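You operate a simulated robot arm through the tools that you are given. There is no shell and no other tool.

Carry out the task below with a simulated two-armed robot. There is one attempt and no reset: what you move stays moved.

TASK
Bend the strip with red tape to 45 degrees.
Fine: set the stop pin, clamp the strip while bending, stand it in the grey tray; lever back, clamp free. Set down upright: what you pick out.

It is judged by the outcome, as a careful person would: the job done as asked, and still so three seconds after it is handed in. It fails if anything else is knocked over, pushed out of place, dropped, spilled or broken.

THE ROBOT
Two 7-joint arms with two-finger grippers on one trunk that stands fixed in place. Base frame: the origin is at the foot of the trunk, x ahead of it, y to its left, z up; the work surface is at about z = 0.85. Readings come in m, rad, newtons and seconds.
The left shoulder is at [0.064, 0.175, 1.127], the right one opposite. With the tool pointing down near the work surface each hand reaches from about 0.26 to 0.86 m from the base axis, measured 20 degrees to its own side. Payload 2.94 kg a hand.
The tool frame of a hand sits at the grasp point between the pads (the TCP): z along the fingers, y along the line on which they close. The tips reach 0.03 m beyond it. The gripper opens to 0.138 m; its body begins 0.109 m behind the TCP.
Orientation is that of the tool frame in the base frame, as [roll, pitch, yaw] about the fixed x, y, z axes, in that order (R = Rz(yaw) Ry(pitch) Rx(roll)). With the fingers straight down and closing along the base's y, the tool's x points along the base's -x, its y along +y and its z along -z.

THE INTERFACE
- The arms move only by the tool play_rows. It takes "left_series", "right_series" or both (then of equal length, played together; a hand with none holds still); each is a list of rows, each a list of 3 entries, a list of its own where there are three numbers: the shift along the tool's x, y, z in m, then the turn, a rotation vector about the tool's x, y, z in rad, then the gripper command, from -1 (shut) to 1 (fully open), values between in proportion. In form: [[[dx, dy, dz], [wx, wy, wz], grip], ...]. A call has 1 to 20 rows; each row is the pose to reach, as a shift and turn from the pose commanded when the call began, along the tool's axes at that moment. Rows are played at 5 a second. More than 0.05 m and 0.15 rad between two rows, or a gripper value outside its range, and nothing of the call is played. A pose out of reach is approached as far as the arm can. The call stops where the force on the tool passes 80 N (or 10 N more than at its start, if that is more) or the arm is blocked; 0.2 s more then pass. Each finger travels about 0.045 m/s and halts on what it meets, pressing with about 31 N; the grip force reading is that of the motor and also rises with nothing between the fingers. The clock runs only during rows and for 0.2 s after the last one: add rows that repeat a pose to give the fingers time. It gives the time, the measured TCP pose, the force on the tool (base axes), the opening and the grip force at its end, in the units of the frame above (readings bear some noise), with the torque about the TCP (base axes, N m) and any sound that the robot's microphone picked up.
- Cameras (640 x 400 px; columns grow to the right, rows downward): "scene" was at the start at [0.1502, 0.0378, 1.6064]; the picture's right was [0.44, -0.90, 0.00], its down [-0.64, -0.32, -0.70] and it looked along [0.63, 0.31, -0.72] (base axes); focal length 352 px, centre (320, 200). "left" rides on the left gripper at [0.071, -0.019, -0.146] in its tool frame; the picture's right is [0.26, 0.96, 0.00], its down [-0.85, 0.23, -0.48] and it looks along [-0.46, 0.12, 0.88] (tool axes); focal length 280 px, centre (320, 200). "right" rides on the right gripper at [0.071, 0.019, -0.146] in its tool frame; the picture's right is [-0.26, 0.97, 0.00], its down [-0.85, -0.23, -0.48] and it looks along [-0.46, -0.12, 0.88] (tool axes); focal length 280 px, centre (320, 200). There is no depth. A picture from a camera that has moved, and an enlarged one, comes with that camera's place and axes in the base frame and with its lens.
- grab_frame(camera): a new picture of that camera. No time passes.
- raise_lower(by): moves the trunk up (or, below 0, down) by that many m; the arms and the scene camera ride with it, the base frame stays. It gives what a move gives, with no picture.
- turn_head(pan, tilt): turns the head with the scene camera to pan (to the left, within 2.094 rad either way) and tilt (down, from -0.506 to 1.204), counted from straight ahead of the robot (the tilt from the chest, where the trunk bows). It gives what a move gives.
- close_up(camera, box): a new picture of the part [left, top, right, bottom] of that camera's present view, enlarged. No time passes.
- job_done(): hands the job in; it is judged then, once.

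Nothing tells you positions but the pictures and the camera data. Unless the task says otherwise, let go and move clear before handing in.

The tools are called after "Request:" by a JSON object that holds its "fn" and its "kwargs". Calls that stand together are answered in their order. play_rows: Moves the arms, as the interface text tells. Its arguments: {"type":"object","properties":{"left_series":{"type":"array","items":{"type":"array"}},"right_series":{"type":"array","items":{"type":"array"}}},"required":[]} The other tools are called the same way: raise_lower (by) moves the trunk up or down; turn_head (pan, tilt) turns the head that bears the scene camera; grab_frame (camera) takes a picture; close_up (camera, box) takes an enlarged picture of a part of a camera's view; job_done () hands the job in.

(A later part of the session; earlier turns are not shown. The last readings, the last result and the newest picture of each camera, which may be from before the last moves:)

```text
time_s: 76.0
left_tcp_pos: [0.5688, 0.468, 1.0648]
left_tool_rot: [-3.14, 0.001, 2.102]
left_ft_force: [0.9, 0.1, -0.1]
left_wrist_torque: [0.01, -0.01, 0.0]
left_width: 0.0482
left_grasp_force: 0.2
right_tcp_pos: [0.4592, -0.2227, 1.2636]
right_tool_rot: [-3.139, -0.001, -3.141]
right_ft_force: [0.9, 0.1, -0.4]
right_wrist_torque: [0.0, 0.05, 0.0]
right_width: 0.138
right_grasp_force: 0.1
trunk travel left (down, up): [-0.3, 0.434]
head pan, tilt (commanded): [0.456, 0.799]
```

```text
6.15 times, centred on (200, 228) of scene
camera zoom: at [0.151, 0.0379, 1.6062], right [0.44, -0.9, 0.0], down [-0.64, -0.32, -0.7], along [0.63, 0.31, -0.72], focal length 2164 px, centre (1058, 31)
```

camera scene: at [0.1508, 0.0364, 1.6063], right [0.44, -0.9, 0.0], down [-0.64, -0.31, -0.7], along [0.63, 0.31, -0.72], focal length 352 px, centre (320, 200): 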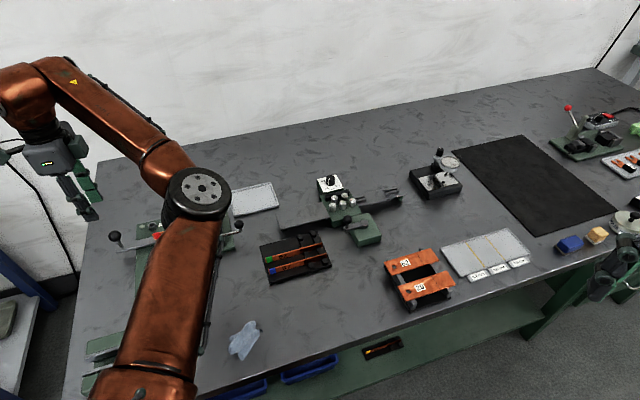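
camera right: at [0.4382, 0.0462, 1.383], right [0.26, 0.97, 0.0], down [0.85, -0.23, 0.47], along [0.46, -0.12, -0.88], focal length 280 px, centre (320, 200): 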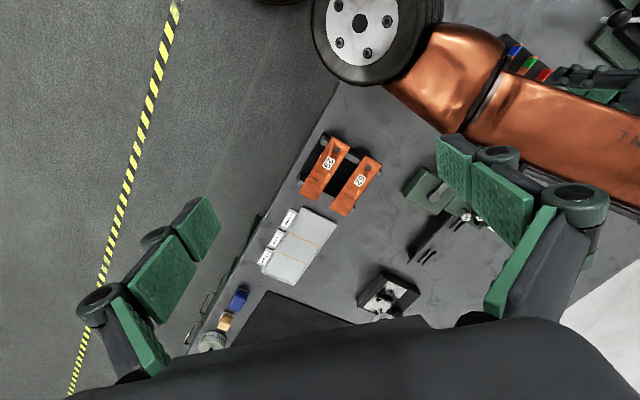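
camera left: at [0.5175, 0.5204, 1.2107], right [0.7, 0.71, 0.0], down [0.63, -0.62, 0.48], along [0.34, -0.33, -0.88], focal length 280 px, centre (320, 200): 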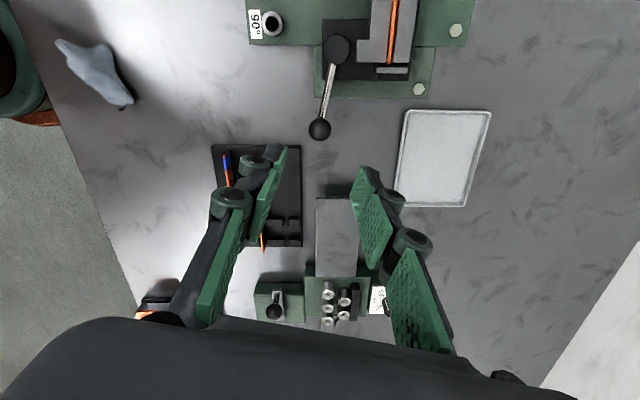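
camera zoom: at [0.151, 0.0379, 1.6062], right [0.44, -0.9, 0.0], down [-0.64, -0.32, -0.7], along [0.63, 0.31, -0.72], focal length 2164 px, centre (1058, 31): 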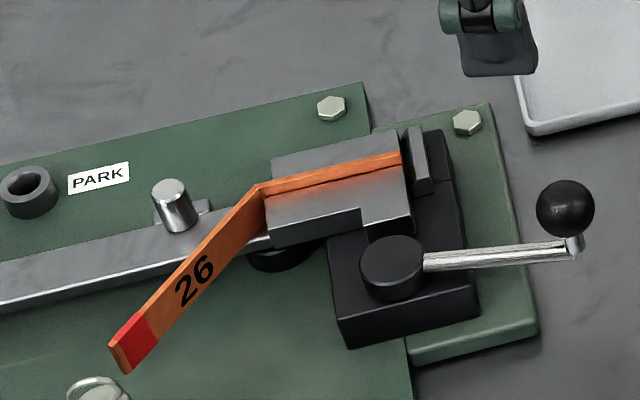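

The strip and handle stay as left. I'll move over the strip's free leg, turning the hand so the fingers close across it.

Request:
{"fn": "play_rows", "kwargs": {"left_series": [[[0.0205, -0.002, 0], [0, 0, -0.132], -0.3], [[0.0409, -0.004, 0], [0, 0, -0.263], -0.3], [[0.0614, -0.006, 0], [0, 0, -0.395], -0.3], [[0.0819, -0.008, 0], [0, 0, -0.527], -0.3], [[0.1023, -0.01, 0], [0, 0, -0.658], -0.3], [[0.1228, -0.0121, 0], [0, 0, -0.79], -0.3], [[0.1432, -0.0141, 0.01], [0, 0, -0.921], -0.3], [[0.1637, -0.0161, 0.03], [0, 0, -1.053], -0.3], [[0.1637, -0.0161, 0.035], [0, 0, -1.053], -0.3], [[0.1637, -0.0161, 0.035], [0, 0, -1.053], -0.3]]}}

Request:
{"fn": "grab_frame", "kwargs": {"camera": "left"}}

Request:
{"fn": "close_up", "kwargs": {"camera": "left", "box": [250, 90, 400, 210]}}

Request:
{"fn": "close_up", "kwargs": {"camera": "left", "box": [240, 170, 390, 290]}}

```text
time_s: 78.2
left_tcp_pos: [0.4723, 0.5994, 1.0282]
left_tool_rot: [3.141, -0.001, -3.128]
left_ft_force: [-0.1, 0.4, 0.1]
left_wrist_torque: [0.04, 0.0, 0.04]
left_width: 0.0483
left_grasp_force: 0.1
right_tcp_pos: [0.4588, -0.2221, 1.2637]
right_tool_rot: [3.142, -0.003, 3.14]
right_ft_force: [0.0, -0.1, 0.6]
right_wrist_torque: [-0.06, -0.03, -0.01]
right_width: 0.138
right_grasp_force: 0.1
trunk travel left (down, up): [-0.3, 0.434]
head pan, tilt (commanded): [0.456, 0.799]
```

```text
taken
camera left: at [0.4019, 0.5811, 1.1745], right [-0.28, 0.96, 0.0], down [0.85, 0.24, 0.47], along [0.46, 0.13, -0.88], focal length 280 px, centre (320, 200)
```

left: 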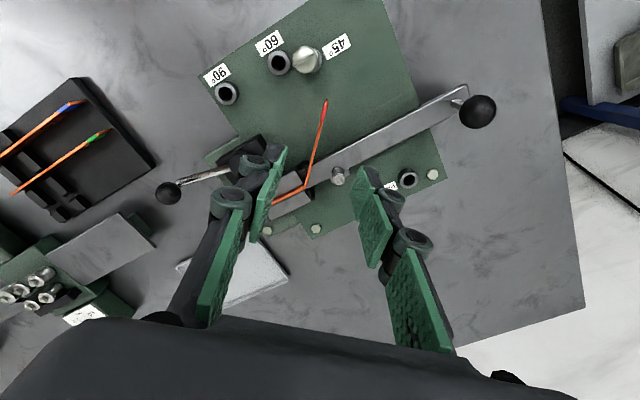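

```text
3.33 times, centred on (325, 150) of left
camera zoom: at [0.4019, 0.5811, 1.1745], right [-0.28, 0.96, 0.0], down [0.85, 0.24, 0.47], along [0.46, 0.13, -0.88], focal length 935 px, centre (303, 367)
```

zoom: 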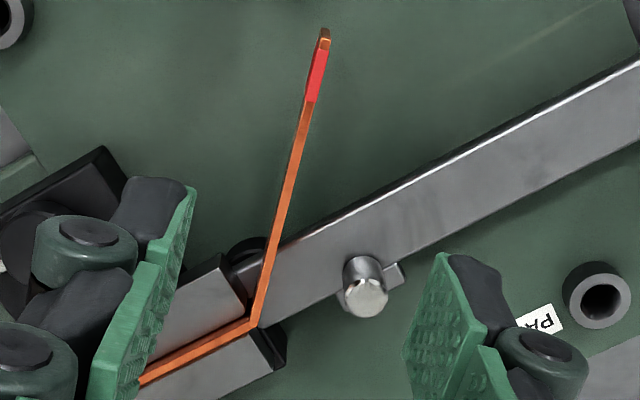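

```text
3.33 times, centred on (315, 230) of left
camera zoom: at [0.4019, 0.5811, 1.1745], right [-0.28, 0.96, 0.0], down [0.85, 0.24, 0.47], along [0.46, 0.13, -0.88], focal length 935 px, centre (337, 100)
```

zoom: 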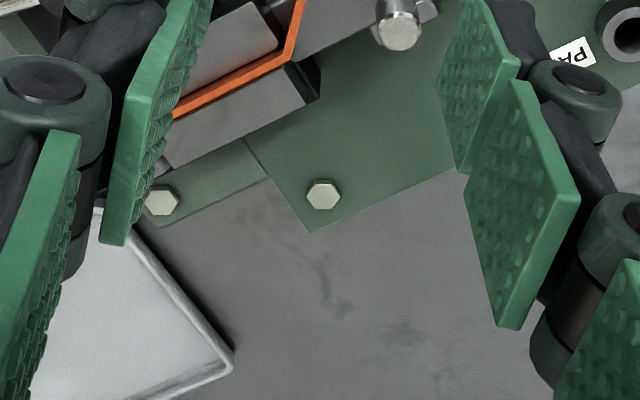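

The free leg lies along the tool x axis within 1°, offset 1.6 mm. I'll correct, narrow the fingers, lower so only the upper half of the strip is gripped, and close.

Request:
{"fn": "play_rows", "kwargs": {"left_series": [[[0, -0.0016, 0.02], [0, 0, -0.014], -0.5], [[0, -0.0016, 0.045], [0, 0, -0.014], -0.565], [[0, -0.0016, 0.07], [0, 0, -0.014], -0.565], [[0, -0.0016, 0.09], [0, 0, -0.014], -0.565], [[0, -0.0016, 0.103], [0, 0, -0.014], -0.565], [[0, -0.0016, 0.103], [0, 0, -0.014], -0.565]]}}

Request:
{"fn": "close_up", "kwargs": {"camera": "left", "box": [250, 130, 390, 230]}}

Request:
{"fn": "close_up", "kwargs": {"camera": "scene", "box": [120, 180, 240, 270]}}

```text
time_s: 79.6
left_tcp_pos: [0.4713, 0.5977, 0.9261]
left_tool_rot: [-3.141, -0.003, -3.116]
left_ft_force: [0.8, -0.6, -0.3]
left_wrist_torque: [0.02, 0.04, 0.01]
left_width: 0.03
left_grasp_force: 0.0
right_tcp_pos: [0.4585, -0.2231, 1.2643]
right_tool_rot: [3.14, -0.002, 3.141]
right_ft_force: [0.5, -0.3, -1.0]
right_wrist_torque: [-0.03, 0.0, 0.02]
right_width: 0.1379
right_grasp_force: 0.1
trunk travel left (down, up): [-0.3, 0.434]
head pan, tilt (commanded): [0.456, 0.799]
```

```text
4.00 times, centred on (320, 180) of left
camera zoom: at [0.4028, 0.5776, 1.0725], right [-0.29, 0.96, 0.0], down [0.84, 0.25, 0.47], along [0.46, 0.14, -0.88], focal length 1122 px, centre (320, 280)
```

zoom: 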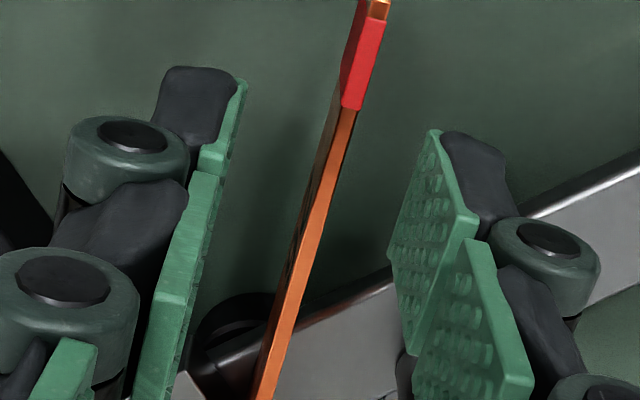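

```text
4.44 times, centred on (180, 225) of scene
camera zoom: at [0.15, 0.0376, 1.6064], right [0.44, -0.9, 0.0], down [-0.64, -0.31, -0.7], along [0.63, 0.31, -0.72], focal length 1563 px, centre (942, 89)
```

zoom: 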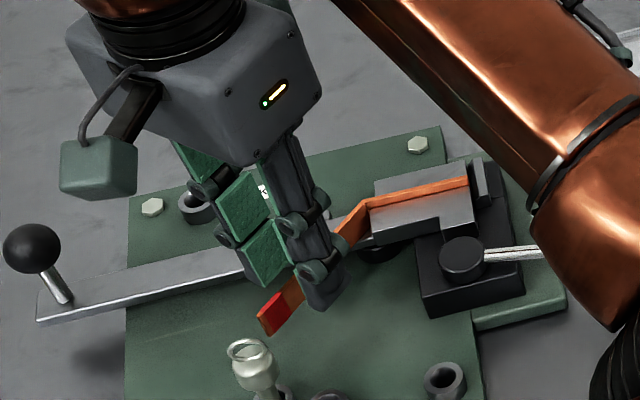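

Centred. I'll close on the strip.

Request:
{"fn": "play_rows", "kwargs": {"left_series": [[[0, 0, 0], [0, 0, 0], -0.75], [[0, 0, 0], [0, 0, 0], -0.9], [[0, 0, 0], [0, 0, 0], -1], [[0, 0, 0], [0, 0, 0], -1], [[0, 0, 0], [0, 0, 0], -1]]}}

Request:
{"fn": "close_up", "kwargs": {"camera": "left", "box": [250, 130, 390, 230]}}

Request:
{"fn": "close_up", "kwargs": {"camera": "scene", "box": [120, 180, 240, 270]}}

```text
time_s: 80.8
left_tcp_pos: [0.4733, 0.5983, 0.926]
left_tool_rot: [3.142, 0.0, -3.114]
left_ft_force: [0.9, 3.7, 0.8]
left_wrist_torque: [0.09, -0.05, 0.19]
left_width: 0.006
left_grasp_force: 30.5
right_tcp_pos: [0.4593, -0.2228, 1.2637]
right_tool_rot: [3.141, -0.002, 3.141]
right_ft_force: [-0.5, -0.5, -0.8]
right_wrist_torque: [0.0, 0.02, -0.04]
right_width: 0.1378
right_grasp_force: 0.0
trunk travel left (down, up): [-0.3, 0.434]
head pan, tilt (commanded): [0.456, 0.799]
```

```text
4.00 times, centred on (320, 180) of left
camera zoom: at [0.4028, 0.5783, 1.0724], right [-0.29, 0.96, 0.0], down [0.84, 0.25, 0.48], along [0.45, 0.14, -0.88], focal length 1122 px, centre (320, 280)
```

zoom: 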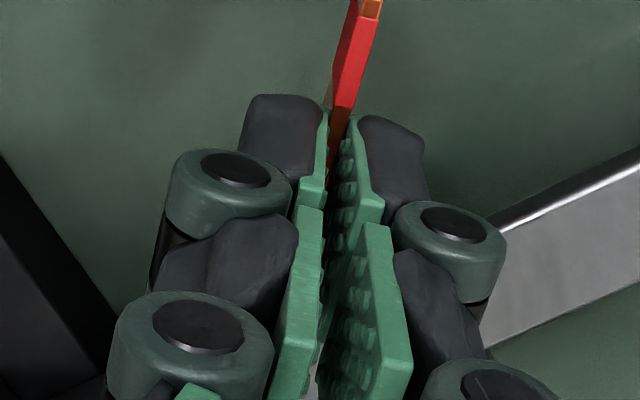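

```text
4.44 times, centred on (180, 225) of scene
camera zoom: at [0.1502, 0.0383, 1.6064], right [0.44, -0.9, 0.0], down [-0.64, -0.32, -0.7], along [0.63, 0.31, -0.72], focal length 1563 px, centre (942, 89)
```

zoom: 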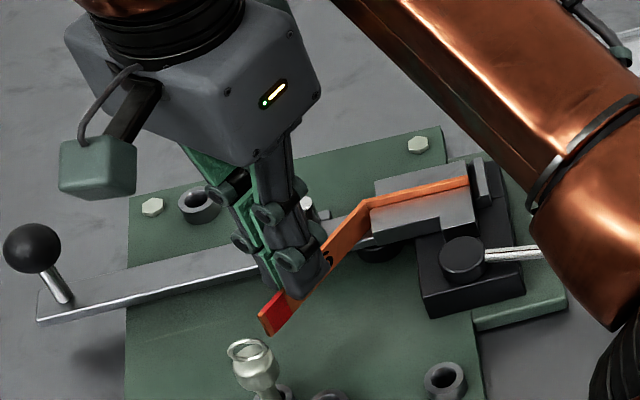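

Gripped. I'll lift a few millimetres to test whether the jaws let go.

Request:
{"fn": "play_rows", "kwargs": {"left_series": [[[0, 0, -0.003], [0, 0, 0], -1], [[0, 0, -0.006], [0, 0, 0], -1], [[0, 0, -0.006], [0, 0, 0], -1]]}}

Request:
{"fn": "close_up", "kwargs": {"camera": "scene", "box": [150, 195, 240, 260]}}

```text
time_s: 81.6
left_tcp_pos: [0.472, 0.5989, 0.9307]
left_tool_rot: [-3.137, -0.004, -3.115]
left_ft_force: [-2.8, -2.2, -9.4]
left_wrist_torque: [-0.01, 0.9, 0.02]
left_width: 0.006
left_grasp_force: 31.2
right_tcp_pos: [0.4586, -0.2231, 1.2638]
right_tool_rot: [-3.141, -0.003, -3.142]
right_ft_force: [0.2, -0.4, 0.2]
right_wrist_torque: [-0.02, -0.03, -0.02]
right_width: 0.1379
right_grasp_force: 0.2
trunk travel left (down, up): [-0.3, 0.434]
head pan, tilt (commanded): [0.456, 0.799]
```

```text
6.15 times, centred on (195, 228) of scene
camera zoom: at [0.1508, 0.0385, 1.6062], right [0.44, -0.9, 0.0], down [-0.64, -0.32, -0.7], along [0.63, 0.31, -0.72], focal length 2164 px, centre (1089, 31)
```

zoom: 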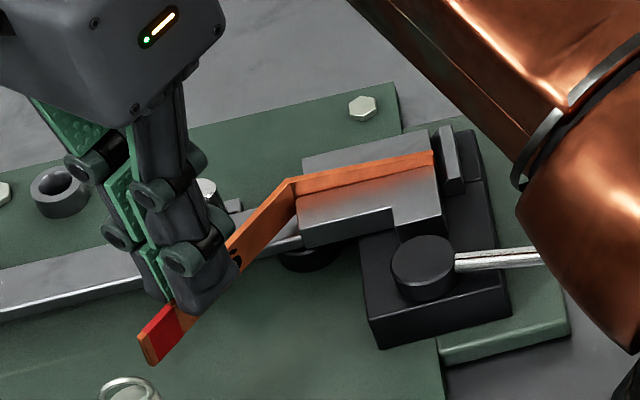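

The jaws still hold with ~8 N at the far end. Rather than drag it out, I'll set it back, release it, and open the clamp slightly more.

Request:
{"fn": "play_rows", "kwargs": {"left_series": [[[0, 0, 0.003], [0, 0, 0], -1], [[0, 0, 0.006], [0, 0, 0], -1], [[0, 0, 0.0062], [0, 0, 0], -1], [[0, 0, 0.0062], [0, 0, 0], -0.9], [[0, 0, 0.0062], [0, 0, 0], -0.8], [[0, 0, 0.0062], [0, 0, 0], -0.7], [[0, 0, 0.0062], [0, 0, 0], -0.65], [[0, 0, 0.0062], [0, 0, 0], -0.65]]}}

Request:
{"fn": "close_up", "kwargs": {"camera": "scene", "box": [150, 195, 240, 260]}}

Request:
{"fn": "close_up", "kwargs": {"camera": "left", "box": [250, 130, 390, 230]}}

```text
time_s: 83.4
left_tcp_pos: [0.4718, 0.598, 0.9258]
left_tool_rot: [3.141, -0.002, -3.117]
left_ft_force: [-0.8, -0.2, -0.3]
left_wrist_torque: [0.0, 0.01, -0.01]
left_width: 0.0242
left_grasp_force: 0.2
right_tcp_pos: [0.4576, -0.2218, 1.2631]
right_tool_rot: [3.141, -0.002, 3.141]
right_ft_force: [-0.2, -0.6, 0.4]
right_wrist_torque: [-0.02, 0.0, -0.03]
right_width: 0.138
right_grasp_force: 0.0
trunk travel left (down, up): [-0.3, 0.434]
head pan, tilt (commanded): [0.456, 0.799]
```

```text
6.15 times, centred on (195, 228) of scene
camera zoom: at [0.1501, 0.0378, 1.6064], right [0.44, -0.9, 0.0], down [-0.64, -0.32, -0.7], along [0.63, 0.31, -0.72], focal length 2164 px, centre (1089, 31)
```

zoom: 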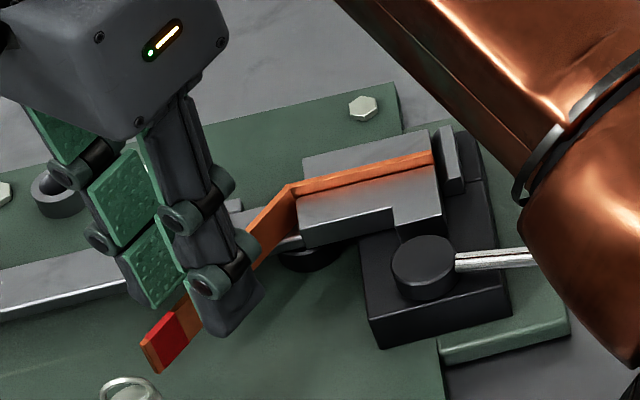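

```text
4.00 times, centred on (320, 180) of left
camera zoom: at [0.4023, 0.578, 1.072], right [-0.29, 0.96, 0.0], down [0.84, 0.25, 0.47], along [0.45, 0.14, -0.88], focal length 1122 px, centre (320, 280)
```

zoom: 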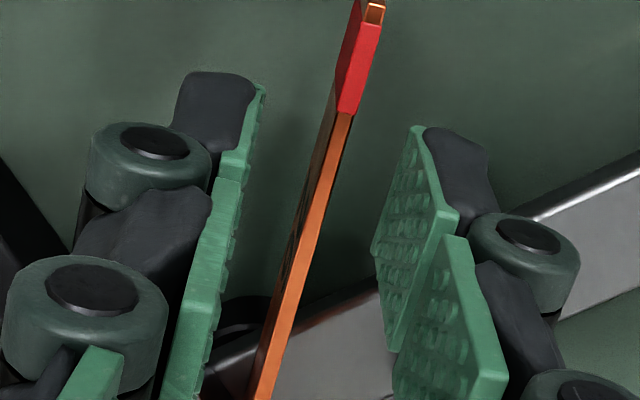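

The strip stands again. I'll rise and go back to the clamp ball.

Request:
{"fn": "play_rows", "kwargs": {"left_series": [[[0, 0, -0.02], [0, 0, 0], -0.6], [[0, 0, -0.06], [0, 0, 0], -0.5], [[0, 0, -0.1], [0, 0, 0], -0.3], [[0, 0, -0.138], [0, 0, 0], -0.3], [[-0.0117, -0.0167, -0.138], [0, 0, 0.133], -0.3], [[-0.0234, -0.0333, -0.138], [0, 0, 0.266], -0.3], [[-0.0351, -0.05, -0.138], [0, 0, 0.399], -0.3], [[-0.0468, -0.0667, -0.138], [0, 0, 0.532], -0.3], [[-0.0584, -0.0833, -0.138], [0, 0, 0.665], -0.3], [[-0.0701, -0.1, -0.138], [0, 0, 0.798], -0.3], [[-0.0818, -0.1166, -0.138], [0, 0, 0.931], -0.3], [[-0.0935, -0.1333, -0.138], [0, 0, 1.064], -0.3], [[-0.0935, -0.1333, -0.138], [0, 0, 1.064], -0.3]]}}

Request:
{"fn": "grab_frame", "kwargs": {"camera": "left"}}

Request:
{"fn": "close_up", "kwargs": {"camera": "scene", "box": [150, 195, 240, 260]}}

```text
time_s: 86.2
left_tcp_pos: [0.5679, 0.4684, 1.0626]
left_tool_rot: [-3.14, -0.001, 2.104]
left_ft_force: [0.4, 0.0, 0.8]
left_wrist_torque: [-0.04, -0.01, -0.01]
left_width: 0.0483
left_grasp_force: 0.0
right_tcp_pos: [0.4586, -0.2226, 1.265]
right_tool_rot: [-3.141, -0.002, -3.14]
right_ft_force: [0.5, -0.1, 0.1]
right_wrist_torque: [0.03, 0.01, 0.0]
right_width: 0.1381
right_grasp_force: 0.0
trunk travel left (down, up): [-0.3, 0.434]
head pan, tilt (commanded): [0.456, 0.799]
```

```text
taken
camera left: at [0.5162, 0.5202, 1.2089], right [0.7, 0.72, 0.0], down [0.63, -0.61, 0.48], along [0.34, -0.33, -0.88], focal length 280 px, centre (320, 200)
```

left: 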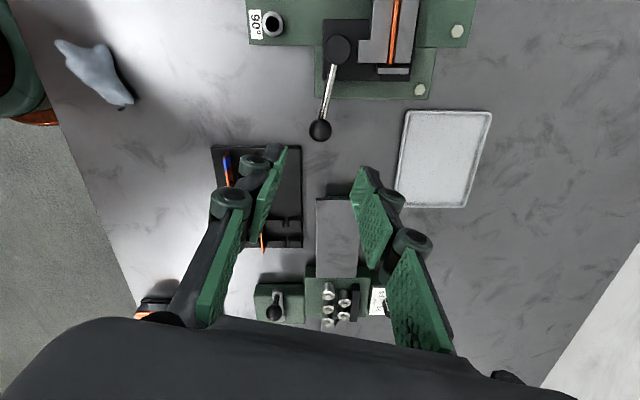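

```text
6.15 times, centred on (195, 228) of scene
camera zoom: at [0.15, 0.0382, 1.6064], right [0.44, -0.9, 0.0], down [-0.64, -0.32, -0.7], along [0.63, 0.31, -0.72], focal length 2164 px, centre (1089, 31)
```

zoom: 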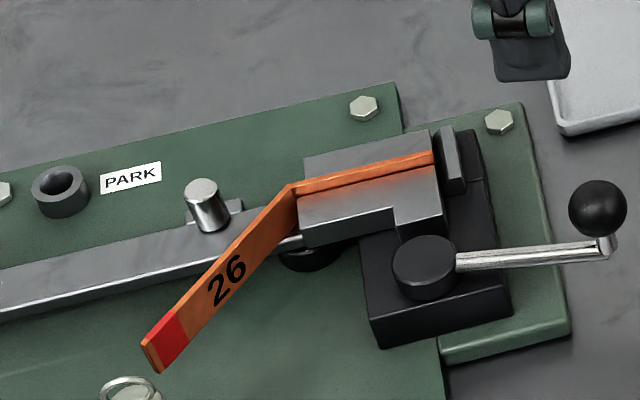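

Request:
{"fn": "play_rows", "kwargs": {"left_series": [[[0, 0.0005, 0.035], [0, 0, 0], -0.3], [[0, 0.0005, 0.07], [0, 0, 0], -0.3], [[0, 0.0005, 0.105], [0, 0, 0], -0.3], [[0, 0.0005, 0.139], [0, 0, 0], -0.3], [[0, 0.0005, 0.139], [0, 0, 0], -0.5], [[0, 0.0005, 0.139], [0, 0, 0], -0.7], [[0, 0.0005, 0.139], [0, 0, 0], -1], [[0, 0.0005, 0.139], [0, 0, 0], -1], [[0.0001, -0.0019, 0.139], [0, 0, 0.03], -1], [[0.0003, -0.0042, 0.139], [0, 0, 0.06], -1], [[0.0004, -0.0065, 0.139], [0, 0, 0.09], -1], [[0.0004, -0.0065, 0.139], [0, 0, 0.09], -1]]}}

Request:
{"fn": "close_up", "kwargs": {"camera": "left", "box": [350, 0, 500, 100]}}

Request:
{"fn": "close_up", "kwargs": {"camera": "scene", "box": [150, 195, 240, 260]}}

```text
time_s: 88.8
left_tcp_pos: [0.5648, 0.4636, 0.9247]
left_tool_rot: [-3.141, -0.001, 2.01]
left_ft_force: [6.9, -6.5, 3.9]
left_wrist_torque: [-0.11, -0.13, -0.18]
left_width: 0.0221
left_grasp_force: 45.4
right_tcp_pos: [0.4589, -0.2251, 1.2645]
right_tool_rot: [3.139, 0.0, -3.14]
right_ft_force: [-0.8, -0.2, 1.1]
right_wrist_torque: [-0.01, -0.05, 0.0]
right_width: 0.1379
right_grasp_force: 0.0
trunk travel left (down, up): [-0.3, 0.434]
head pan, tilt (commanded): [0.456, 0.799]
```

```text
4.00 times, centred on (425, 50) of left
camera zoom: at [0.5171, 0.5204, 1.071], right [0.76, 0.65, 0.0], down [0.57, -0.67, 0.48], along [0.31, -0.36, -0.88], focal length 1122 px, centre (-100, 800)
```

zoom: 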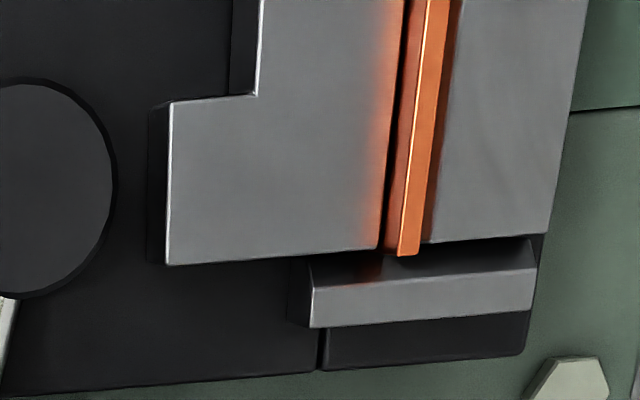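

```text
6.15 times, centred on (195, 228) of scene
camera zoom: at [0.1508, 0.0363, 1.6064], right [0.44, -0.9, 0.0], down [-0.64, -0.31, -0.7], along [0.63, 0.31, -0.72], focal length 2164 px, centre (1089, 31)
```

zoom: 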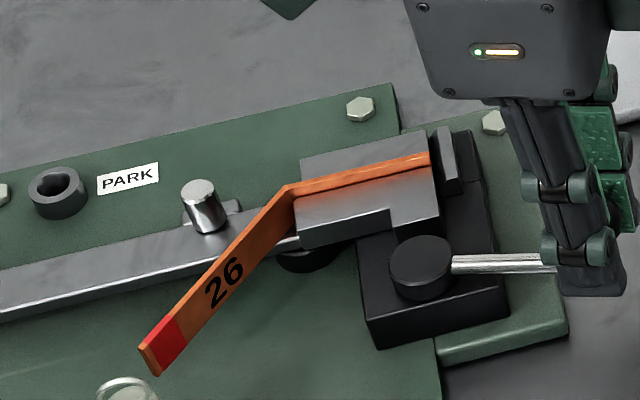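

A small gap is now visible between jaw and strip, and the strip still stands. Releasing the ball, rising and returning to the strip's free leg.

Request:
{"fn": "play_rows", "kwargs": {"left_series": [[[0, 0, 0], [0, 0, 0], -0.7], [[0, 0, 0], [0, 0, 0], -0.5], [[0, 0, 0], [0, 0, 0], -0.35], [[0, 0, -0.02], [0, 0, 0], -0.3], [[0, 0, -0.06], [0, 0, 0], -0.3], [[0, 0, -0.1], [0, 0, 0], -0.3], [[0, 0, -0.138], [0, 0, 0], -0.3], [[0, 0, -0.138], [0, 0, 0], -0.3]]}}

Request:
{"fn": "close_up", "kwargs": {"camera": "scene", "box": [150, 195, 240, 260]}}

```text
time_s: 90.6
left_tcp_pos: [0.5634, 0.4661, 1.0615]
left_tool_rot: [-3.141, -0.001, 2.015]
left_ft_force: [-0.1, 0.2, -0.7]
left_wrist_torque: [-0.01, -0.04, 0.02]
left_width: 0.0482
left_grasp_force: 0.0
right_tcp_pos: [0.4595, -0.2218, 1.2642]
right_tool_rot: [-3.141, -0.003, -3.141]
right_ft_force: [-0.2, 0.9, 0.1]
right_wrist_torque: [0.02, -0.02, 0.0]
right_width: 0.1379
right_grasp_force: 0.1
trunk travel left (down, up): [-0.3, 0.434]
head pan, tilt (commanded): [0.456, 0.799]
```

```text
6.15 times, centred on (195, 228) of scene
camera zoom: at [0.1509, 0.0381, 1.6062], right [0.44, -0.9, 0.0], down [-0.64, -0.32, -0.7], along [0.63, 0.31, -0.72], focal length 2164 px, centre (1089, 31)
```

zoom: 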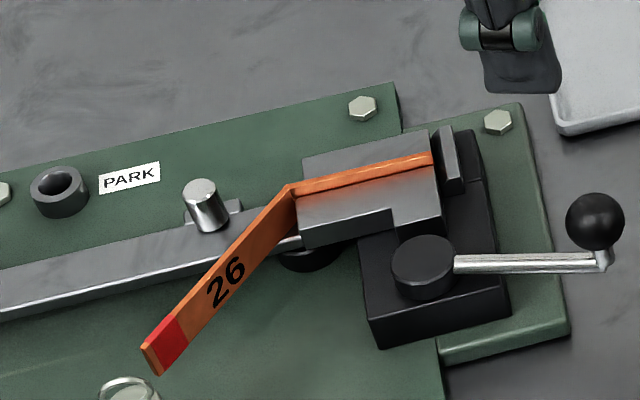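

Request:
{"fn": "play_rows", "kwargs": {"left_series": [[[0.0176, -0.0029, 0], [0, 0, -0.128], -0.3], [[0.0352, -0.0058, 0], [0, 0, -0.256], -0.3], [[0.0528, -0.0087, 0], [0, 0, -0.384], -0.3], [[0.0704, -0.0116, 0], [0, 0, -0.512], -0.3], [[0.0879, -0.0145, 0], [0, 0, -0.641], -0.3], [[0.1055, -0.0174, 0], [0, 0, -0.769], -0.3], [[0.1231, -0.0203, 0], [0, 0, -0.897], -0.4], [[0.1407, -0.0232, 0], [0, 0, -1.025], -0.5], [[0.1583, -0.0261, 0], [0, 0, -1.153], -0.565], [[0.1583, -0.0261, 0.03], [0, 0, -1.153], -0.565], [[0.1583, -0.0261, 0.06], [0, 0, -1.153], -0.565], [[0.1583, -0.0261, 0.09], [0, 0, -1.153], -0.565], [[0.1583, -0.0261, 0.09], [0, 0, -1.153], -0.565]]}}

Request:
{"fn": "grab_frame", "kwargs": {"camera": "left"}}

Request:
{"fn": "close_up", "kwargs": {"camera": "left", "box": [250, 110, 390, 210]}}

```text
time_s: 93.4
left_tcp_pos: [0.4711, 0.5959, 0.9712]
left_tool_rot: [-3.139, 0.002, -3.115]
left_ft_force: [0.3, 0.6, 0.5]
left_wrist_torque: [0.03, -0.02, -0.02]
left_width: 0.0303
left_grasp_force: 0.0
right_tcp_pos: [0.4589, -0.2227, 1.2642]
right_tool_rot: [3.14, 0.0, -3.141]
right_ft_force: [0.6, 0.1, 0.5]
right_wrist_torque: [-0.01, -0.04, -0.01]
right_width: 0.1378
right_grasp_force: 0.0
trunk travel left (down, up): [-0.3, 0.434]
head pan, tilt (commanded): [0.456, 0.799]
```

```text
taken
camera left: at [0.4022, 0.5753, 1.1184], right [-0.29, 0.96, 0.0], down [0.84, 0.25, 0.48], along [0.46, 0.14, -0.88], focal length 280 px, centre (320, 200)
```

left: 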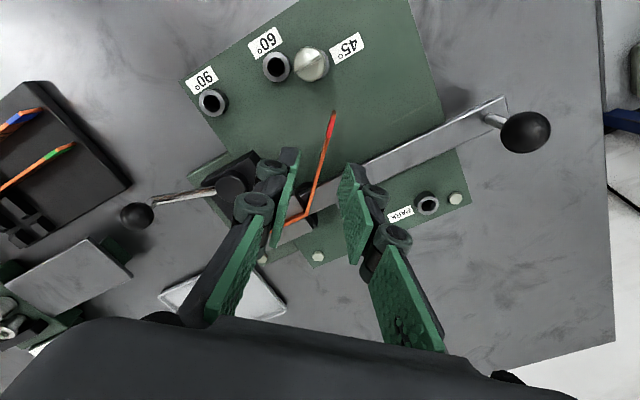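

```text
4.00 times, centred on (320, 160) of left
camera zoom: at [0.4022, 0.5753, 1.1184], right [-0.29, 0.96, 0.0], down [0.84, 0.25, 0.48], along [0.46, 0.14, -0.88], focal length 1122 px, centre (320, 360)
```

zoom: 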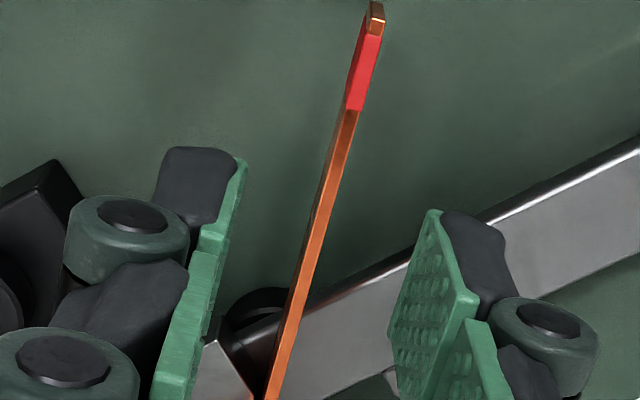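

Request:
{"fn": "play_rows", "kwargs": {"left_series": [[[0, 0.0022, 0.015], [0, 0, 0], -0.565], [[0, 0.0022, 0.03], [0, 0, 0], -0.565], [[0, 0.0022, 0.0465], [0, 0, 0], -0.565], [[0, 0.0022, 0.0465], [0, 0, 0], -0.565], [[0, 0.0022, 0.0465], [0, 0, 0], -0.75], [[0, 0.0022, 0.0465], [0, 0, 0], -0.9], [[0, 0.0022, 0.0465], [0, 0, 0], -1], [[0, 0.0022, 0.0465], [0, 0, 0], -1], [[0, 0.0022, 0.0465], [0, 0, 0], -1]]}}

Request:
{"fn": "close_up", "kwargs": {"camera": "left", "box": [250, 130, 390, 230]}}

Request:
{"fn": "close_up", "kwargs": {"camera": "scene", "box": [150, 195, 240, 260]}}

```text
time_s: 95.4
left_tcp_pos: [0.4723, 0.5981, 0.9251]
left_tool_rot: [3.141, -0.001, -3.114]
left_ft_force: [0.9, 0.7, 0.3]
left_wrist_torque: [0.03, 0.04, 0.07]
left_width: 0.006
left_grasp_force: 31.1
right_tcp_pos: [0.4597, -0.2222, 1.2635]
right_tool_rot: [3.141, 0.0, -3.14]
right_ft_force: [-0.8, -0.6, -0.7]
right_wrist_torque: [0.02, 0.0, -0.01]
right_width: 0.1379
right_grasp_force: 0.1
trunk travel left (down, up): [-0.3, 0.434]
head pan, tilt (commanded): [0.456, 0.799]
```

```text
4.00 times, centred on (320, 180) of left
camera zoom: at [0.402, 0.5785, 1.0714], right [-0.29, 0.96, 0.0], down [0.84, 0.25, 0.47], along [0.45, 0.14, -0.88], focal length 1122 px, centre (320, 280)
```

zoom: 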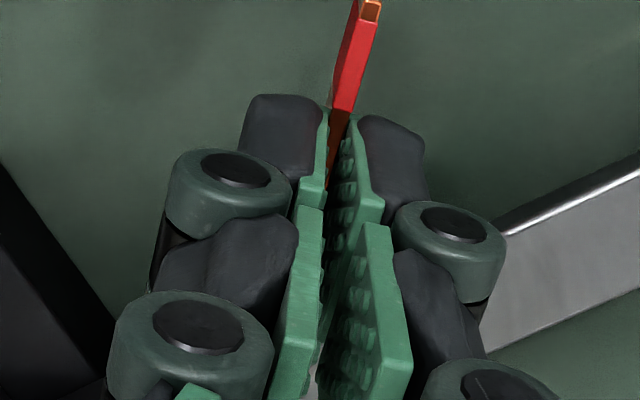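

```text
6.15 times, centred on (195, 228) of scene
camera zoom: at [0.1503, 0.038, 1.6063], right [0.44, -0.9, 0.0], down [-0.64, -0.32, -0.7], along [0.63, 0.31, -0.72], focal length 2164 px, centre (1089, 31)
```

zoom: 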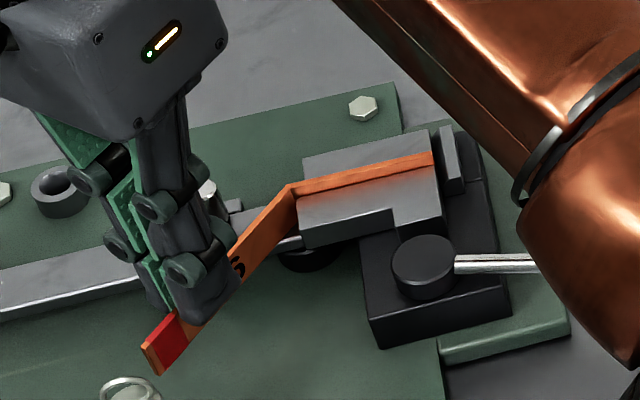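

Gripped again with very little side load. Testing the lift by a few millimetres.

Request:
{"fn": "play_rows", "kwargs": {"left_series": [[[0, 0, -0.003], [0, 0, 0], -1], [[0, 0, -0.006], [0, 0, 0], -1], [[0, 0, -0.006], [0, 0, 0], -1]]}}

Request:
{"fn": "close_up", "kwargs": {"camera": "scene", "box": [150, 195, 240, 260]}}

```text
time_s: 96.2
left_tcp_pos: [0.4711, 0.5992, 0.9303]
left_tool_rot: [-3.14, -0.002, -3.116]
left_ft_force: [0.9, 0.7, -1.4]
left_wrist_torque: [0.01, 0.02, 0.08]
left_width: 0.0061
left_grasp_force: 31.5
right_tcp_pos: [0.4591, -0.2234, 1.2649]
right_tool_rot: [-3.141, -0.002, 3.141]
right_ft_force: [0.0, -0.3, 0.0]
right_wrist_torque: [0.01, 0.01, 0.0]
right_width: 0.1381
right_grasp_force: 0.1
trunk travel left (down, up): [-0.3, 0.434]
head pan, tilt (commanded): [0.456, 0.799]
```

```text
6.15 times, centred on (195, 228) of scene
camera zoom: at [0.1503, 0.0379, 1.6063], right [0.44, -0.9, 0.0], down [-0.64, -0.32, -0.7], along [0.63, 0.31, -0.72], focal length 2164 px, centre (1089, 31)
```

zoom: 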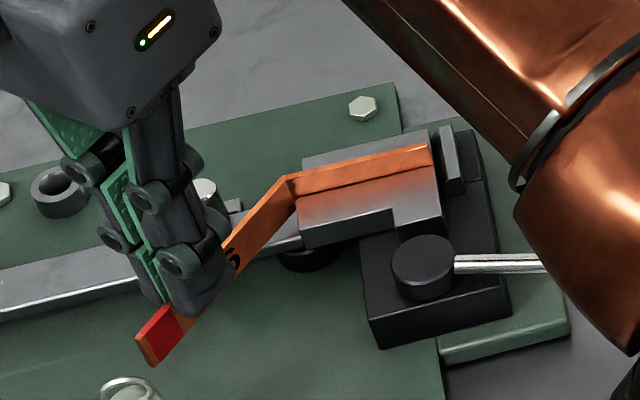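

It comes up freely (only its weight). I'll lift it well clear.

Request:
{"fn": "play_rows", "kwargs": {"left_series": [[[0, 0, -0.012], [0, 0, 0], -1], [[0, 0, -0.03], [0, 0, 0], -1], [[0, 0, -0.06], [0, 0, 0], -1], [[0, 0, -0.09], [0, 0, 0], -1], [[0, 0, -0.11], [0, 0, 0], -1], [[0, 0, -0.11], [0, 0, 0], -1]]}}

Request:
{"fn": "grab_frame", "kwargs": {"camera": "left"}}

Request:
{"fn": "grab_frame", "kwargs": {"camera": "scene"}}

Request:
{"fn": "close_up", "kwargs": {"camera": "scene", "box": [100, 130, 260, 240]}}

```text
time_s: 97.6
left_tcp_pos: [0.4716, 0.6002, 1.0421]
left_tool_rot: [3.14, -0.003, -3.117]
left_ft_force: [-0.2, -0.1, -0.7]
left_wrist_torque: [0.0, 0.05, -0.03]
left_width: 0.006
left_grasp_force: 30.3
right_tcp_pos: [0.4594, -0.2227, 1.2644]
right_tool_rot: [3.141, -0.002, 3.141]
right_ft_force: [0.2, 0.6, 0.0]
right_wrist_torque: [-0.02, 0.01, 0.0]
right_width: 0.1381
right_grasp_force: 0.0
trunk travel left (down, up): [-0.3, 0.434]
head pan, tilt (commanded): [0.456, 0.799]
```

```text
taken
camera left: at [0.4019, 0.5796, 1.1877], right [-0.29, 0.96, 0.0], down [0.84, 0.25, 0.47], along [0.45, 0.14, -0.88], focal length 280 px, centre (320, 200)
```

left: 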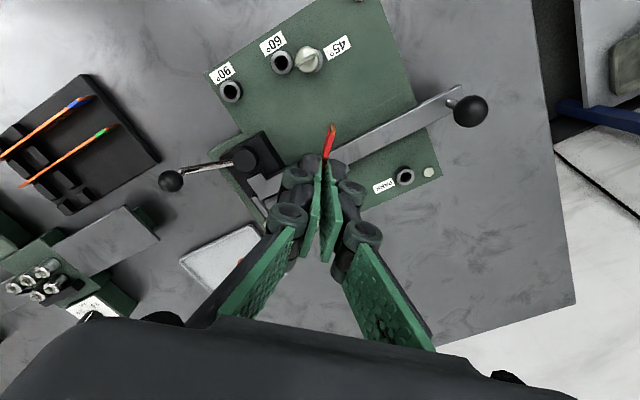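

```text
taken
camera scene: at [0.1505, 0.038, 1.6063], right [0.44, -0.9, 0.0], down [-0.64, -0.32, -0.7], along [0.63, 0.31, -0.72], focal length 352 px, centre (320, 200)
```

scene: 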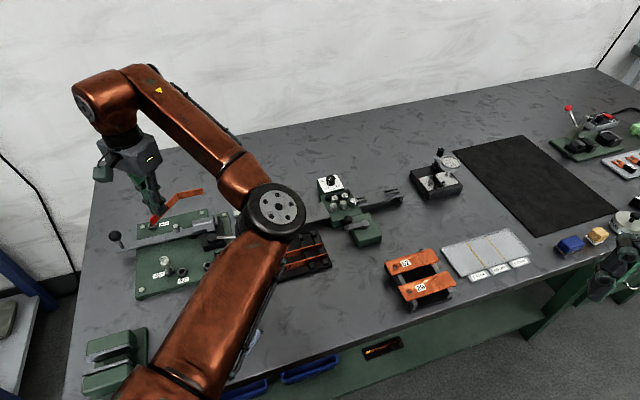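

```text
3.64 times, centred on (180, 185) of scene
camera zoom: at [0.1505, 0.038, 1.6063], right [0.44, -0.9, 0.0], down [-0.64, -0.32, -0.7], along [0.63, 0.31, -0.72], focal length 1278 px, centre (829, 254)
```

zoom: 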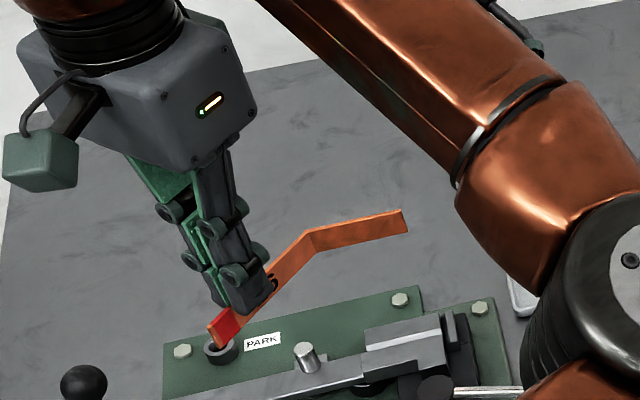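

The bent strip is held level. The grey tray's corners are about (0.635, 0.547), (0.707, 0.622), (0.802, 0.528), (0.729, 0.453); I'll place it diagonally inside, TCP about (0.682, 0.553). Moving over it now.

Request:
{"fn": "play_rows", "kwargs": {"left_series": [[[-0.035, -0.0087, 0], [0, 0, -0.0235], -1], [[-0.07, -0.0174, 0], [0, 0, -0.047], -1], [[-0.105, -0.026, 0], [0, 0, -0.0705], -1], [[-0.14, -0.0347, 0], [0, 0, -0.094], -1], [[-0.175, -0.0434, 0], [0, 0, -0.1175], -1], [[-0.2094, -0.0521, 0], [0, 0, -0.141], -1], [[-0.2094, -0.0521, 0], [0, 0, -0.141], -1]]}}

Request:
{"fn": "grab_frame", "kwargs": {"camera": "left"}}

Request:
{"fn": "grab_frame", "kwargs": {"camera": "scene"}}

Request:
{"fn": "close_up", "kwargs": {"camera": "scene", "box": [200, 120, 320, 230]}}

```text
time_s: 99.2
left_tcp_pos: [0.6821, 0.5539, 1.0435]
left_tool_rot: [3.141, -0.003, -2.975]
left_ft_force: [0.4, -0.2, -0.1]
left_wrist_torque: [0.02, 0.01, 0.0]
left_width: 0.0061
left_grasp_force: 31.0
right_tcp_pos: [0.4594, -0.2222, 1.2653]
right_tool_rot: [3.14, -0.002, -3.141]
right_ft_force: [0.2, -0.6, 0.1]
right_wrist_torque: [-0.01, 0.02, -0.02]
right_width: 0.1379
right_grasp_force: 0.1
trunk travel left (down, up): [-0.3, 0.434]
head pan, tilt (commanded): [0.456, 0.799]
```

```text
taken
camera left: at [0.6157, 0.5243, 1.1892], right [-0.42, 0.91, 0.0], down [0.8, 0.37, 0.47], along [0.43, 0.2, -0.88], focal length 280 px, centre (320, 200)
```

left: 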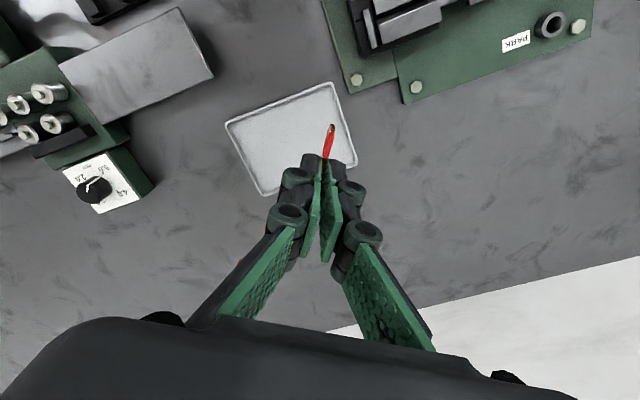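

```text
taken
camera scene: at [0.1501, 0.0377, 1.6064], right [0.44, -0.9, 0.0], down [-0.64, -0.32, -0.7], along [0.63, 0.31, -0.72], focal length 352 px, centre (320, 200)
```

scene: 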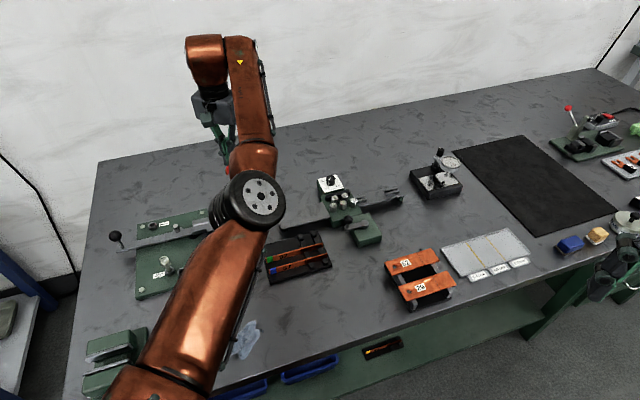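

```text
3.64 times, centred on (260, 175) of scene
camera zoom: at [0.1501, 0.0377, 1.6064], right [0.44, -0.9, 0.0], down [-0.64, -0.32, -0.7], along [0.63, 0.31, -0.72], focal length 1278 px, centre (538, 291)
```

zoom: 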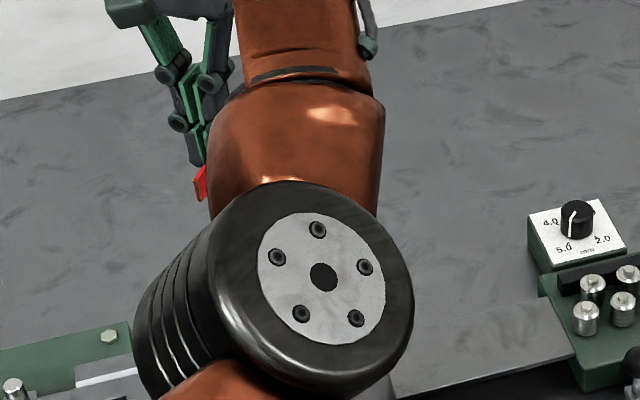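

Positions check out: the strip's ends fall about 6 mm inside the tray's inner walls on all sides. I'll lower partway and verify.

Request:
{"fn": "play_rows", "kwargs": {"left_series": [[[0, 0, 0.035], [0, 0, 0], -1], [[0, 0, 0.07], [0, 0, 0], -1], [[0, 0, 0.1], [0, 0, 0], -1], [[0, 0, 0.12], [0, 0, 0], -1], [[0, 0, 0.12], [0, 0, 0], -1]]}}

Request:
{"fn": "grab_frame", "kwargs": {"camera": "left"}}

Request:
{"fn": "close_up", "kwargs": {"camera": "left", "box": [180, 110, 380, 280]}}

Request:
{"fn": "close_up", "kwargs": {"camera": "scene", "box": [200, 120, 320, 230]}}

```text
time_s: 100.4
left_tcp_pos: [0.6819, 0.5532, 0.9209]
left_tool_rot: [3.14, -0.001, -2.977]
left_ft_force: [-0.3, 0.4, -0.5]
left_wrist_torque: [0.0, 0.02, 0.0]
left_width: 0.0059
left_grasp_force: 30.9
right_tcp_pos: [0.4592, -0.2233, 1.2643]
right_tool_rot: [3.141, -0.002, -3.141]
right_ft_force: [-0.3, 0.3, 0.3]
right_wrist_torque: [0.01, 0.0, 0.05]
right_width: 0.138
right_grasp_force: 0.1
trunk travel left (down, up): [-0.3, 0.434]
head pan, tilt (commanded): [0.456, 0.799]
```

```text
taken
camera left: at [0.6152, 0.5228, 1.0676], right [-0.42, 0.91, 0.0], down [0.8, 0.37, 0.48], along [0.43, 0.2, -0.88], focal length 280 px, centre (320, 200)
```

left: 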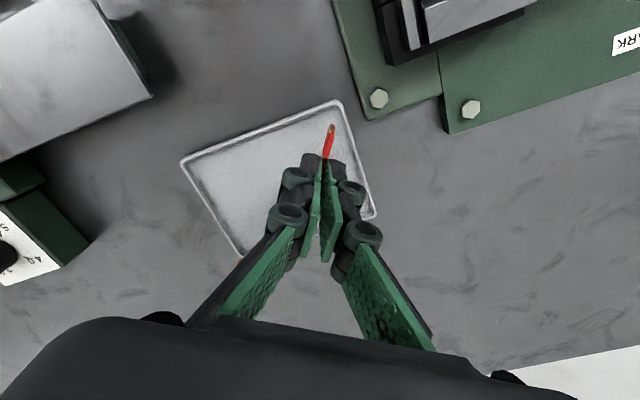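

```text
2.35 times, centred on (280, 195) of left
camera zoom: at [0.6152, 0.5228, 1.0676], right [-0.42, 0.91, 0.0], down [0.8, 0.37, 0.48], along [0.43, 0.2, -0.88], focal length 660 px, centre (414, 212)
```

zoom: 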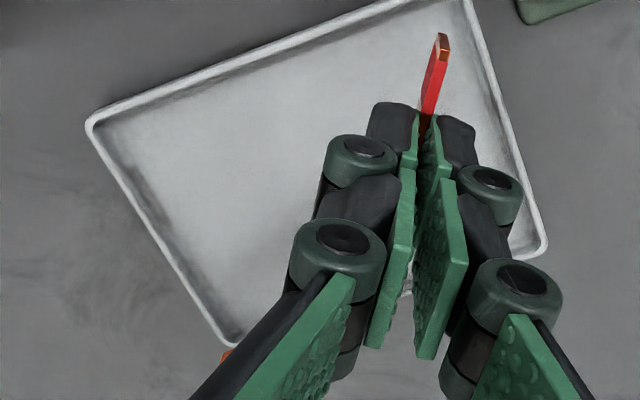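

```text
3.64 times, centred on (260, 175) of scene
camera zoom: at [0.1501, 0.0376, 1.6064], right [0.44, -0.9, 0.0], down [-0.64, -0.31, -0.7], along [0.63, 0.31, -0.72], focal length 1278 px, centre (538, 291)
```

zoom: 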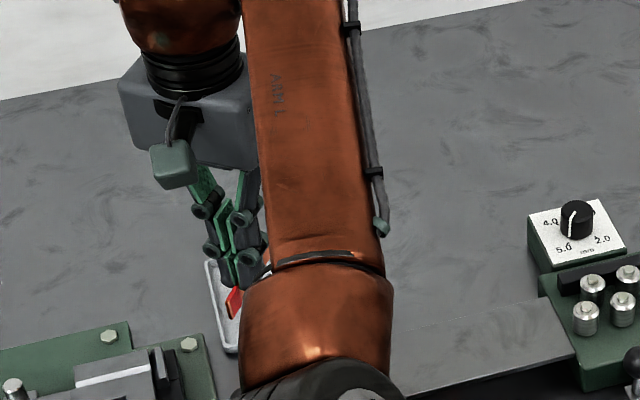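

Good — about 4–7 mm to the inner walls. I'll nudge 2 mm toward the middle and go down, slower near the floor.

Request:
{"fn": "play_rows", "kwargs": {"left_series": [[[-0.002, -0.0007, 0.005], [0, 0, 0], -1], [[-0.002, -0.0007, 0.012], [0, 0, 0], -1], [[-0.002, -0.0007, 0.02], [0, 0, 0], -1], [[-0.002, -0.0007, 0.024], [0, 0, 0], -1], [[-0.002, -0.0007, 0.024], [0, 0, 0], -1]]}}

Request:
{"fn": "close_up", "kwargs": {"camera": "left", "box": [180, 90, 400, 280]}}

Request:
{"fn": "close_up", "kwargs": {"camera": "left", "box": [290, 110, 370, 170]}}

```text
time_s: 101.6
left_tcp_pos: [0.6847, 0.5521, 0.8968]
left_tool_rot: [3.141, -0.002, -2.975]
left_ft_force: [0.0, -0.1, -0.3]
left_wrist_torque: [0.04, 0.03, 0.0]
left_width: 0.006
left_grasp_force: 31.3
right_tcp_pos: [0.4582, -0.2231, 1.2642]
right_tool_rot: [3.14, -0.002, -3.141]
right_ft_force: [0.6, -0.1, -0.2]
right_wrist_torque: [0.03, 0.02, 0.02]
right_width: 0.1382
right_grasp_force: 0.1
trunk travel left (down, up): [-0.3, 0.434]
head pan, tilt (commanded): [0.456, 0.799]
```

```text
2.11 times, centred on (290, 185) of left
camera zoom: at [0.6185, 0.5222, 1.0436], right [-0.42, 0.91, 0.0], down [0.8, 0.37, 0.47], along [0.43, 0.2, -0.88], focal length 590 px, centre (383, 232)
```

zoom: 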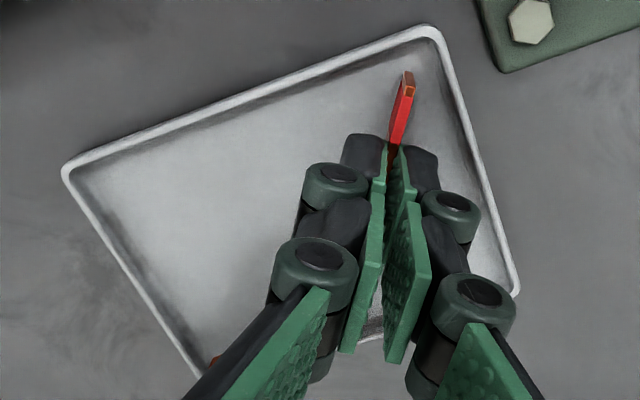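

```text
6.67 times, centred on (330, 140) of left
camera zoom: at [0.6185, 0.5222, 1.0436], right [-0.42, 0.91, 0.0], down [0.8, 0.37, 0.47], along [0.43, 0.2, -0.88], focal length 1869 px, centre (253, 600)
```

zoom: 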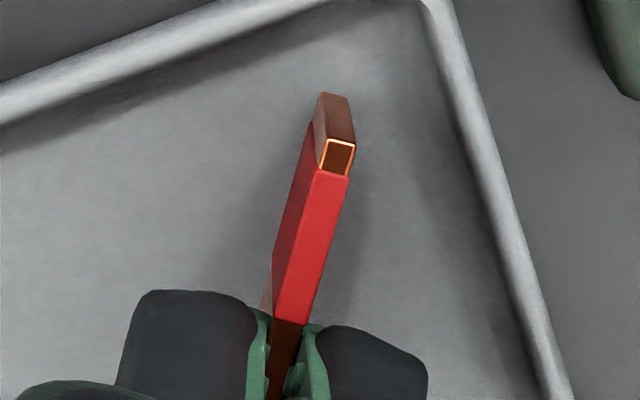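

Request:
{"fn": "play_rows", "kwargs": {"left_series": [[[0, 0, 0.002], [0, 0, 0], -1], [[0, 0, 0.004], [0, 0, 0], -1], [[0, 0, 0.004], [0, 0, 0], -1]]}}

Request:
{"fn": "close_up", "kwargs": {"camera": "left", "box": [290, 110, 370, 170]}}

```text
time_s: 102.4
left_tcp_pos: [0.6842, 0.5509, 0.8963]
left_tool_rot: [3.141, 0.002, -2.974]
left_ft_force: [2.0, -0.6, 11.9]
left_wrist_torque: [-0.05, 0.32, -0.01]
left_width: 0.0061
left_grasp_force: 30.8
right_tcp_pos: [0.4579, -0.2245, 1.2646]
right_tool_rot: [3.14, 0.001, -3.141]
right_ft_force: [-0.6, -1.1, -0.3]
right_wrist_torque: [-0.01, -0.04, 0.03]
right_width: 0.138
right_grasp_force: 0.0
trunk travel left (down, up): [-0.3, 0.434]
head pan, tilt (commanded): [0.456, 0.799]
```

```text
6.67 times, centred on (330, 140) of left
camera zoom: at [0.6182, 0.5217, 1.0425], right [-0.42, 0.91, 0.0], down [0.8, 0.37, 0.48], along [0.43, 0.2, -0.88], focal length 1869 px, centre (253, 600)
```

zoom: 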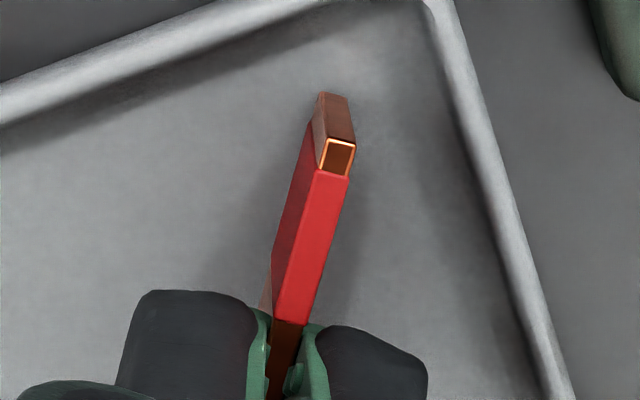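

Contact (12 N), mainly near the taped end, so the strip is a hair nose-down at that end. I'll tilt the hand slightly to level it before releasing.

Request:
{"fn": "play_rows", "kwargs": {"left_series": [[[0, 0, -0.001], [0, 0.01, 0], -1], [[0, 0, -0.001], [0, 0.02, 0], -1], [[0, 0, -0.001], [0, 0.02, 0], -1]]}}

```text
time_s: 103.2
left_tcp_pos: [0.684, 0.5513, 0.8957]
left_tool_rot: [3.141, -0.02, -2.976]
left_ft_force: [2.7, 2.0, 9.6]
left_wrist_torque: [0.02, 0.15, -0.03]
left_width: 0.006
left_grasp_force: 30.6
right_tcp_pos: [0.4591, -0.2246, 1.2641]
right_tool_rot: [3.141, 0.002, -3.141]
right_ft_force: [0.2, -0.4, 0.3]
right_wrist_torque: [-0.02, -0.03, 0.0]
right_width: 0.1382
right_grasp_force: 0.0
trunk travel left (down, up): [-0.3, 0.434]
head pan, tilt (commanded): [0.456, 0.799]
```

Request:
{"fn": "play_rows", "kwargs": {"left_series": [[[0, 0, 0], [0, 0.012, 0], -1], [[0, 0, 0], [0, 0.012, 0], -1]]}}

```text
time_s: 103.8
left_tcp_pos: [0.6848, 0.5508, 0.8963]
left_tool_rot: [-3.141, -0.031, -2.973]
left_ft_force: [4.3, 2.2, 9.0]
left_wrist_torque: [0.13, -0.79, 0.11]
left_width: 0.0058
left_grasp_force: 31.3
right_tcp_pos: [0.4587, -0.2237, 1.2653]
right_tool_rot: [3.14, 0.0, -3.14]
right_ft_force: [0.2, 0.0, -0.2]
right_wrist_torque: [0.02, -0.03, 0.02]
right_width: 0.138
right_grasp_force: 0.1
trunk travel left (down, up): [-0.3, 0.434]
head pan, tilt (commanded): [0.456, 0.799]
```

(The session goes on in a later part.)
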